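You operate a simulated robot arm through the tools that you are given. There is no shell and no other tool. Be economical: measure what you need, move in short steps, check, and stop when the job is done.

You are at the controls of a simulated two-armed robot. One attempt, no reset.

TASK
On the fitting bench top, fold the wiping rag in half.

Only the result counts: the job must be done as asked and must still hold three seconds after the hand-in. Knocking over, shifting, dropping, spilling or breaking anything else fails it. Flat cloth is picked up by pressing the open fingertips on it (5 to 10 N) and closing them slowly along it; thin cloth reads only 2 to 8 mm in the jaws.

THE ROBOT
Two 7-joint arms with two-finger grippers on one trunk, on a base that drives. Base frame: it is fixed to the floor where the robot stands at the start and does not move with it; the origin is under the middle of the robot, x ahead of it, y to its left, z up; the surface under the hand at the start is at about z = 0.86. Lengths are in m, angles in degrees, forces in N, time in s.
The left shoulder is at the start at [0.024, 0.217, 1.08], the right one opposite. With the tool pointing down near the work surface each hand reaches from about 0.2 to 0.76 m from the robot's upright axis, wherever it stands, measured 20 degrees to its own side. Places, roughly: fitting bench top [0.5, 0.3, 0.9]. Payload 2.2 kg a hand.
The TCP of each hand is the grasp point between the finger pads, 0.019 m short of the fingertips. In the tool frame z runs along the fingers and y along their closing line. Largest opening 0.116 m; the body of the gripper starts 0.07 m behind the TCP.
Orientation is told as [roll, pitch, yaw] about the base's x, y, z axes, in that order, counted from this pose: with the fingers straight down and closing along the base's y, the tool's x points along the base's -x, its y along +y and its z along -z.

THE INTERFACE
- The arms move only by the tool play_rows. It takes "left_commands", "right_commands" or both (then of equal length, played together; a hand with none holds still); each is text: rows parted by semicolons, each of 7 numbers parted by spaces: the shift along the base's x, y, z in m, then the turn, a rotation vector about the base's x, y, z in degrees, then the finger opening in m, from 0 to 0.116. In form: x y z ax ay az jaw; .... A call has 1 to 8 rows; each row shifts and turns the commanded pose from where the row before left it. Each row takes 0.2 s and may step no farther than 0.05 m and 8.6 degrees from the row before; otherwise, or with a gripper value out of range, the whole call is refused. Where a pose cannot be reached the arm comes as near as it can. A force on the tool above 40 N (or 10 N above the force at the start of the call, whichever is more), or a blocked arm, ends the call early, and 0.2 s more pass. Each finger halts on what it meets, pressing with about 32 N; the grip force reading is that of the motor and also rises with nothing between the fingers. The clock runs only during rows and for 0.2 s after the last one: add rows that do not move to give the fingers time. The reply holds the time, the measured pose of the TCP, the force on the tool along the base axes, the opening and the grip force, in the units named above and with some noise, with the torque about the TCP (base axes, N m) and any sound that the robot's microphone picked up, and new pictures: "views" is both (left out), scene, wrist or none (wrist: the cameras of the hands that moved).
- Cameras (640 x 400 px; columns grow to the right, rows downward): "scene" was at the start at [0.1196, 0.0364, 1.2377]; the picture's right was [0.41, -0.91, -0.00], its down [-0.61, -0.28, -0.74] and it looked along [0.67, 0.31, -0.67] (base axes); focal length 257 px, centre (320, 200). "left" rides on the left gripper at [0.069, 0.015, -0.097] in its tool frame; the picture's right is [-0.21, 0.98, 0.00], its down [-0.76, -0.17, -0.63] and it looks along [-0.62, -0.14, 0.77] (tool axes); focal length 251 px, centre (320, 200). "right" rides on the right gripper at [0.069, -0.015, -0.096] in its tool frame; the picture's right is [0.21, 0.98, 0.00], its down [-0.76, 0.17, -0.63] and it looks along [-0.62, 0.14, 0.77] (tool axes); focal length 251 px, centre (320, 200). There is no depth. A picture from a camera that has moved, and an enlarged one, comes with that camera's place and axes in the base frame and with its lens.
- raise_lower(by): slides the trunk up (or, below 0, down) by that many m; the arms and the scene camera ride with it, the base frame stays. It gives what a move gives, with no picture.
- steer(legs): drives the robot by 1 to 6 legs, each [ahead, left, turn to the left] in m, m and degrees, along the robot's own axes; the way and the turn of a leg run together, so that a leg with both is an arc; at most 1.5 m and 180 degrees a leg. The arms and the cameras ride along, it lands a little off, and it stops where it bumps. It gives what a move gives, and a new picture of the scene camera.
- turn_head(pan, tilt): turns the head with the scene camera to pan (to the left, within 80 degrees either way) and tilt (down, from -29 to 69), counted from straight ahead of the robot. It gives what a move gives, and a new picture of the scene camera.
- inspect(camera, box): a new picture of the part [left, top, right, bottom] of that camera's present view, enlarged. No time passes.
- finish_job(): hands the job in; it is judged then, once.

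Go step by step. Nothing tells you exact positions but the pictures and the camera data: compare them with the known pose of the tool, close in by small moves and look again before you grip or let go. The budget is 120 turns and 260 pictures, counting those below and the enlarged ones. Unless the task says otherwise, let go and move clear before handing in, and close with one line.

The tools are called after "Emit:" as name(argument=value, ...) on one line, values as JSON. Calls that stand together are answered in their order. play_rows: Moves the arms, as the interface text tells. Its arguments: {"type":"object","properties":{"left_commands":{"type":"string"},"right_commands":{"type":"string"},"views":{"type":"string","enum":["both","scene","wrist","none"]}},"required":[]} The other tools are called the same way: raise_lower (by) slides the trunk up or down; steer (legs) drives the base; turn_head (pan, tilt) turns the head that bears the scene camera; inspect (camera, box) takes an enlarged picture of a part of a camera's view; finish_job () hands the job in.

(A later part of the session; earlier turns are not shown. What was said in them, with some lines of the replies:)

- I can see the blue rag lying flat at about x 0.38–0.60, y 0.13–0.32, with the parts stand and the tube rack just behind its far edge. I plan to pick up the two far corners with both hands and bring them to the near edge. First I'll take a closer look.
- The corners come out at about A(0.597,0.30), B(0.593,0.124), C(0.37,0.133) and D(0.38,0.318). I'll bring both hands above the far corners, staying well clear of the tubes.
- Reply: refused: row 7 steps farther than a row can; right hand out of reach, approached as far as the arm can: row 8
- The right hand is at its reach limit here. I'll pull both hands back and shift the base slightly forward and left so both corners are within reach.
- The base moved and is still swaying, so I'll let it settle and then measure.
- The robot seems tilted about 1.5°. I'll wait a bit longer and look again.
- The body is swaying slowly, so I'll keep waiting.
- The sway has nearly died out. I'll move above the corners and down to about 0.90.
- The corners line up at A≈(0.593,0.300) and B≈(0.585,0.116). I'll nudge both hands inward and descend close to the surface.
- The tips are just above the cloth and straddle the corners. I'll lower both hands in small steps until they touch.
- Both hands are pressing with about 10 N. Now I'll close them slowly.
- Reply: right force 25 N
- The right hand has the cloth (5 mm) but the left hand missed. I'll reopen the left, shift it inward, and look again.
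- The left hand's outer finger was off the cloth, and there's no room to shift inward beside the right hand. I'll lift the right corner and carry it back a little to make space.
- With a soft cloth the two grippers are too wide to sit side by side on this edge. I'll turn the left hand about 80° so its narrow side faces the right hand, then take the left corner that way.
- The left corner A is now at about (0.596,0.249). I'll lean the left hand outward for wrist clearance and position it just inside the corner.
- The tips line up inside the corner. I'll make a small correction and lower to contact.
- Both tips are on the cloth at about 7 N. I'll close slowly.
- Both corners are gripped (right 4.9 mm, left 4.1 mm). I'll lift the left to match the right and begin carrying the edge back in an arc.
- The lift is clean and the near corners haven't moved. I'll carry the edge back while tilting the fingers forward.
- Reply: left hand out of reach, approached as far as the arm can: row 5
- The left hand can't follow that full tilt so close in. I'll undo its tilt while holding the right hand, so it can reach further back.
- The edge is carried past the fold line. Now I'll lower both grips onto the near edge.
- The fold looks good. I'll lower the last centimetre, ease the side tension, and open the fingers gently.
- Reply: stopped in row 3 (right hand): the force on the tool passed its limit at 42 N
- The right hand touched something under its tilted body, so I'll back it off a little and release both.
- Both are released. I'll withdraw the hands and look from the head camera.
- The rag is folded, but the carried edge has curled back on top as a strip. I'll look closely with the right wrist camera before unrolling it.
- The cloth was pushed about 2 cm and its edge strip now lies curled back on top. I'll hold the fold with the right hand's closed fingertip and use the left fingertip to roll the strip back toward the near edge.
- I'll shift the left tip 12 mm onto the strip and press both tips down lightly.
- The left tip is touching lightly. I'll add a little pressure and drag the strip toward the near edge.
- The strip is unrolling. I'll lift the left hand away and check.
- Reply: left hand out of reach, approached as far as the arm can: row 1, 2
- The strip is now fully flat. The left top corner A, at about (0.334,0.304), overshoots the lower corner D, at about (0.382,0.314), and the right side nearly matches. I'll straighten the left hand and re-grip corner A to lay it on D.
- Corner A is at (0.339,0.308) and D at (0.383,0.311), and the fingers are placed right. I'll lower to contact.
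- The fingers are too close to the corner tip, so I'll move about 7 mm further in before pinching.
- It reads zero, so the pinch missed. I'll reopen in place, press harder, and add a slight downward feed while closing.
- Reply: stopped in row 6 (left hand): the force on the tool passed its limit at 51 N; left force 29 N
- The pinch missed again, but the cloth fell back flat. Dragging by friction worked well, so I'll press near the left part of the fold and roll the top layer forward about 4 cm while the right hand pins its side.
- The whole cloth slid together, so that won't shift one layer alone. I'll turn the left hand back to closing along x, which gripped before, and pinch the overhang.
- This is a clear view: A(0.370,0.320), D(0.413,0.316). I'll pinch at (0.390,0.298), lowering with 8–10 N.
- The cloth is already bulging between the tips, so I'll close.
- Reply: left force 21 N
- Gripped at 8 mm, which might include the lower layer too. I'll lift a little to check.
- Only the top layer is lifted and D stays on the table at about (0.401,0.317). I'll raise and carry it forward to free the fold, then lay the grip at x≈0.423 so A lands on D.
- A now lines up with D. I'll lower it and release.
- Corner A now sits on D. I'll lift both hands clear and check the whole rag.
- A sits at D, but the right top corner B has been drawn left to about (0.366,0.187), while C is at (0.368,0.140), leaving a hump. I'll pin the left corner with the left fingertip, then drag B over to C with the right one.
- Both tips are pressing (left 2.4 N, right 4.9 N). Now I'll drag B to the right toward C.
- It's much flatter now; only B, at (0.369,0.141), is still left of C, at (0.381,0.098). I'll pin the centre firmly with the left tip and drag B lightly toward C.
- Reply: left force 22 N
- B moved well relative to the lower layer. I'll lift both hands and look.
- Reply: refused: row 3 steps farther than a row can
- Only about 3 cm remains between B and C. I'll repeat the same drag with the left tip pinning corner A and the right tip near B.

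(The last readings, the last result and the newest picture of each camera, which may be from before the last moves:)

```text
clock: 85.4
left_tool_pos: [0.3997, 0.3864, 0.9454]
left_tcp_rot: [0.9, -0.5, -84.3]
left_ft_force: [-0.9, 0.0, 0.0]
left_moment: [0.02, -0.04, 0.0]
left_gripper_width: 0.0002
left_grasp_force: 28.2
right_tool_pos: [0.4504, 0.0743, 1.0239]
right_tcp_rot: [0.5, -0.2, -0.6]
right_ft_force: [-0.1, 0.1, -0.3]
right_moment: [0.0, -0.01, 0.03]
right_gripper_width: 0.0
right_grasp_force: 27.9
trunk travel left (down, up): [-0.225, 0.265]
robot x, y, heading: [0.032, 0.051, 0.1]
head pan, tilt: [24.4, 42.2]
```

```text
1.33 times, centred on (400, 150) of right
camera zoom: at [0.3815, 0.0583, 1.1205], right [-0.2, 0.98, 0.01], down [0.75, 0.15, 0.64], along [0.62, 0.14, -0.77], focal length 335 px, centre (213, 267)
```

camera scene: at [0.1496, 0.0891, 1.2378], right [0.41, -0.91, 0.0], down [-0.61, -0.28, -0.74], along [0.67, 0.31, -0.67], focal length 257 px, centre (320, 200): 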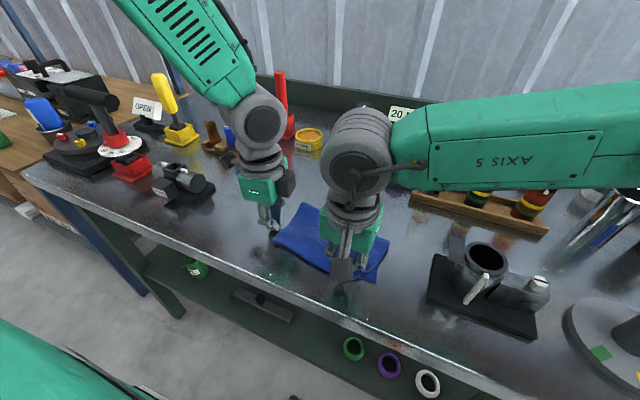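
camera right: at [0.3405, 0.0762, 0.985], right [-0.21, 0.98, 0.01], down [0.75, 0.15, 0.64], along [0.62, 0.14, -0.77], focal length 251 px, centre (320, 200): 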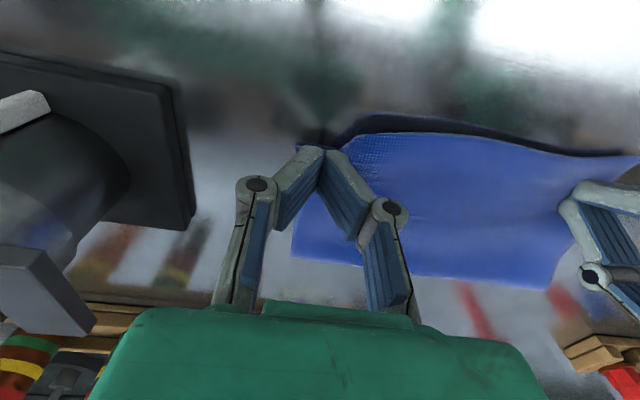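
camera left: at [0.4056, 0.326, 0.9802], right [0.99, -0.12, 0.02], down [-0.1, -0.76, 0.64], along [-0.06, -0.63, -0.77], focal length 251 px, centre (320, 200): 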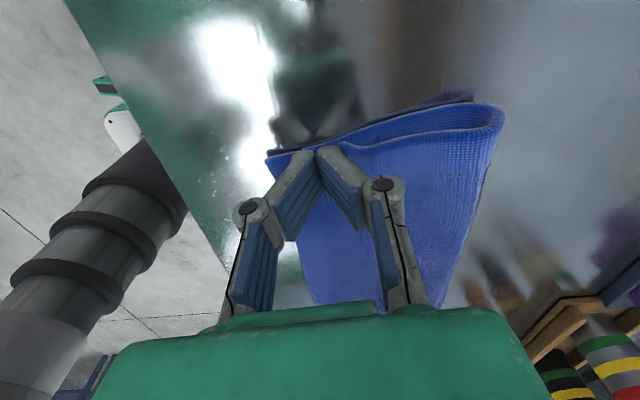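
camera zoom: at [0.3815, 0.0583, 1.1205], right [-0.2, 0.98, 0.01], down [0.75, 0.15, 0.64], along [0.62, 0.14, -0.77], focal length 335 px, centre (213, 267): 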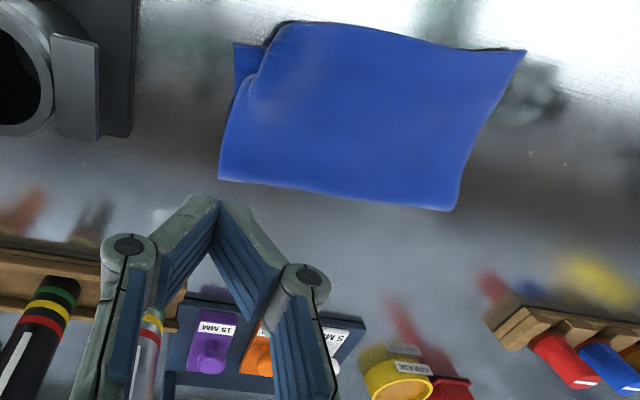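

It's a good rectangle now, with B about 2.5 cm from C. I'll do one last drag with slightly firmer pressure.

Emit:
play_rows(left_commands="0.003 -0.04 0 0 0 0 0; 0.003 -0.045 0 0 0 0 0; 0.003 -0.045 -0.01 0 0 0 0; 0 -0.005 -0.02 0 0 0 0; 0 0 -0.018 0 0 0 0; 0 0 -0.008 0 0 0 0; 0 0 -0.006 0 0 0 0; 0 0 0 0 0 0 0", right_commands="-0.02 0.022 0 0 0 0 0; -0.02 0.023 -0.01 0 0 0 0; 0 0 -0.03 0 0 0 0; 0 0 -0.04 0 0 0 0; 0 0 -0.035 0 0 0 0; 0 0 -0.01 0 0 0 0; 0 0 -0.008 0 0 0 0; 0 0 -0.003 0 0 0 0", views="wrist")

```text
clock: 87.2
left_tool_pos: [0.4084, 0.2545, 0.8833]
left_tcp_rot: [0.9, -0.6, -84.2]
left_ft_force: [2.1, 4.6, 23.1]
left_moment: [0.04, -0.05, -0.04]
left_gripper_width: 0.0
left_grasp_force: 28.4
right_tool_pos: [0.4082, 0.12, 0.8894]
right_tcp_rot: [0.5, -0.4, -0.7]
right_ft_force: [0.2, 1.1, 2.4]
right_moment: [-0.02, 0.06, 0.0]
right_gripper_width: 0.0
right_grasp_force: 29.0
trunk travel left (down, up): [-0.225, 0.265]
robot x, y, heading: [0.0317, 0.0526, -0.0]
head pan, tilt: [24.4, 42.2]
camera right: at [0.3393, 0.1026, 0.985], right [-0.21, 0.98, 0.01], down [0.75, 0.15, 0.64], along [0.62, 0.14, -0.77], focal length 251 px, centre (320, 200)
camera left: at [0.4141, 0.323, 0.9801], right [0.99, -0.12, 0.02], down [-0.1, -0.76, 0.64], along [-0.06, -0.64, -0.77], focal length 251 px, centre (320, 200)
```

right: 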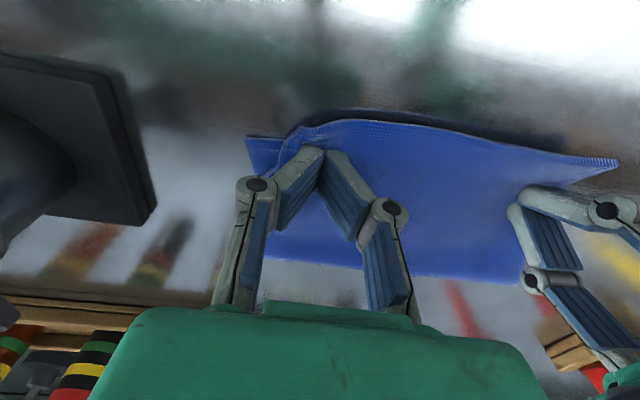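
left: 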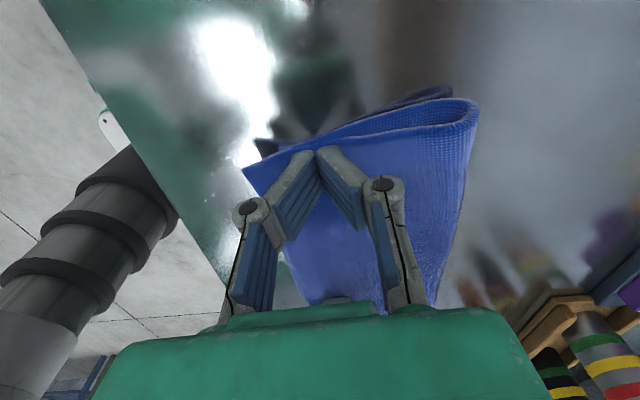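

Emit:
play_rows(right_commands="0 0 -0.001 0 0 0 0; 0.001 -0.008 0 0 0 0 0; 0.001 -0.008 0 0 0 0 0; 0.001 -0.008 0 0 0 0 0; 0 -0.004 0 0 0 0 0; 0 0 0 0 0 0 0", views="none")

Emit:
play_rows(left_commands="0 0 0.02 0 0 0 0; 0 0.02 0.03 0 0 0 0; 0 0.04 0.01 0 0 0 0; 0 0.04 0 0 0 0 0; 0 0.03 0 0 0 0 0; 0 0 0 0 0 0 0", right_commands="0 0 0.015 0 0 0 0; 0 0 0.04 0 0 0 0; 0 0 0.045 0 0 0 0; 0 -0.01 0.035 0 0 0 0; 0.02 -0.01 0 0 0 0 0; 0.02 0 0 0 0 0 0", views="none")

Emit:
inspect(camera="scene", box=[250, 185, 410, 285])

Emit:
inspect(camera="right", box=[160, 0, 640, 300])

```text
clock: 88.6
left_tool_pos: [0.4087, 0.2523, 0.8827]
left_tcp_rot: [0.9, -0.6, -84.3]
left_ft_force: [7.6, 3.6, 36.0]
left_moment: [0.02, -0.11, 0.02]
left_gripper_width: 0.0
left_grasp_force: 27.9
right_tool_pos: [0.4103, 0.0888, 0.8871]
right_tcp_rot: [0.5, -0.4, -0.5]
right_ft_force: [-0.6, 2.8, 3.7]
right_moment: [0.1, -0.01, 0.05]
right_gripper_width: 0.0001
right_grasp_force: 28.3
trunk travel left (down, up): [-0.225, 0.265]
robot x, y, heading: [0.0314, 0.0545, -0.1]
head pan, tilt: [24.4, 42.2]
```

```text
clock: 90.0
left_tool_pos: [0.4105, 0.3831, 0.9418]
left_tcp_rot: [0.9, -0.5, -84.3]
left_ft_force: [-0.1, -0.2, -1.1]
left_moment: [0.01, -0.01, -0.04]
left_gripper_width: 0.0
left_grasp_force: 28.7
right_tool_pos: [0.453, 0.0687, 1.0208]
right_tcp_rot: [0.5, -0.3, -0.5]
right_ft_force: [0.3, -0.4, 0.0]
right_moment: [-0.01, 0.02, -0.03]
right_gripper_width: 0.0
right_grasp_force: 28.7
trunk travel left (down, up): [-0.225, 0.265]
robot x, y, heading: [0.0296, 0.0507, 0.2]
head pan, tilt: [24.4, 42.2]
```

```text
4.00 times, centred on (330, 235) of scene
camera zoom: at [0.1504, 0.088, 1.2377], right [0.41, -0.91, 0.0], down [-0.61, -0.28, -0.74], along [0.67, 0.31, -0.67], focal length 1029 px, centre (280, 60)
```

zoom: 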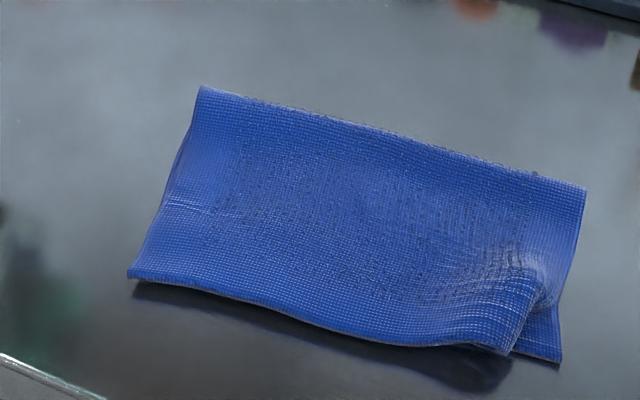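

```text
1.33 times, centred on (400, 150) of right
camera zoom: at [0.3835, 0.0526, 1.1181], right [-0.21, 0.98, 0.01], down [0.75, 0.15, 0.64], along [0.62, 0.14, -0.77], focal length 335 px, centre (213, 267)
```

zoom: 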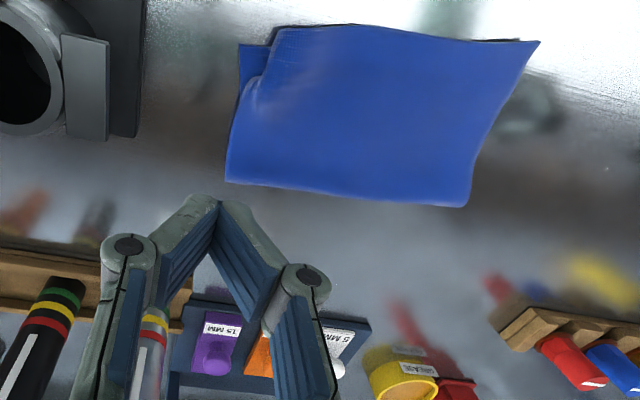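

The rag is now a neat half-size rectangle with the corners within about 1–2 cm of each other. I'll back the hands further away and take one last look at the whole bench.

Emit:
play_rows(left_commands="0 0 0.03 0 0 0 0.01; 0 0 0.03 0 0 0 0.02; 0 0 0 0 0 0 0.03; 0 0 0 0 0 0 0.03", right_commands="0 -0.02 0.03 0 0 0 0.01; 0 -0.02 0.02 0 0 0 0.02; 0 0 0 0 0 0 0.03; 0 0 0 0 0 0 0.03", views="scene")

```text
clock: 91.0
left_tool_pos: [0.4086, 0.3841, 1.0007]
left_tcp_rot: [0.8, -0.8, -84.1]
left_ft_force: [0.1, 0.4, -0.1]
left_moment: [-0.02, -0.01, -0.02]
left_gripper_width: 0.0301
left_grasp_force: 0.1
right_tool_pos: [0.4531, 0.0319, 1.0702]
right_tcp_rot: [0.4, -0.3, -0.6]
right_ft_force: [-0.1, 0.2, 0.6]
right_moment: [0.03, -0.02, -0.01]
right_gripper_width: 0.0299
right_grasp_force: 0.0
trunk travel left (down, up): [-0.225, 0.265]
robot x, y, heading: [0.0293, 0.0553, 0.1]
head pan, tilt: [24.4, 42.2]
camera scene: at [0.1494, 0.0894, 1.2377], right [0.41, -0.91, 0.0], down [-0.61, -0.28, -0.74], along [0.67, 0.31, -0.67], focal length 257 px, centre (320, 200)
```

scene: 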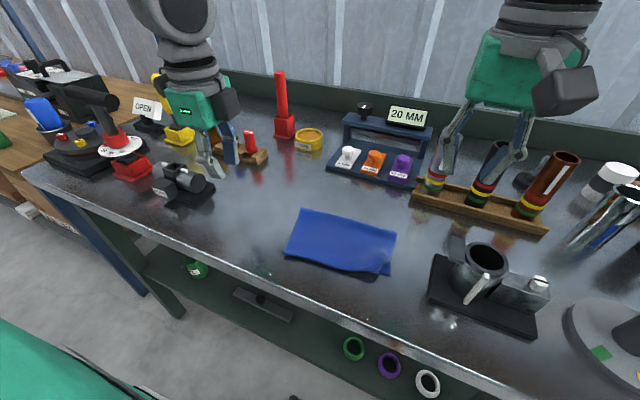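

The rag lies folded on the bench, nothing else looks moved, and both hands are clear. I'm handing in.

Emit:
finish_job()

```text
The job is handed in.
```

The wiping rag is folded in half on the fitting bench top, with its edges about 1–2 cm apart at the worst corner. Nothing else on the bench appears to have been moved.
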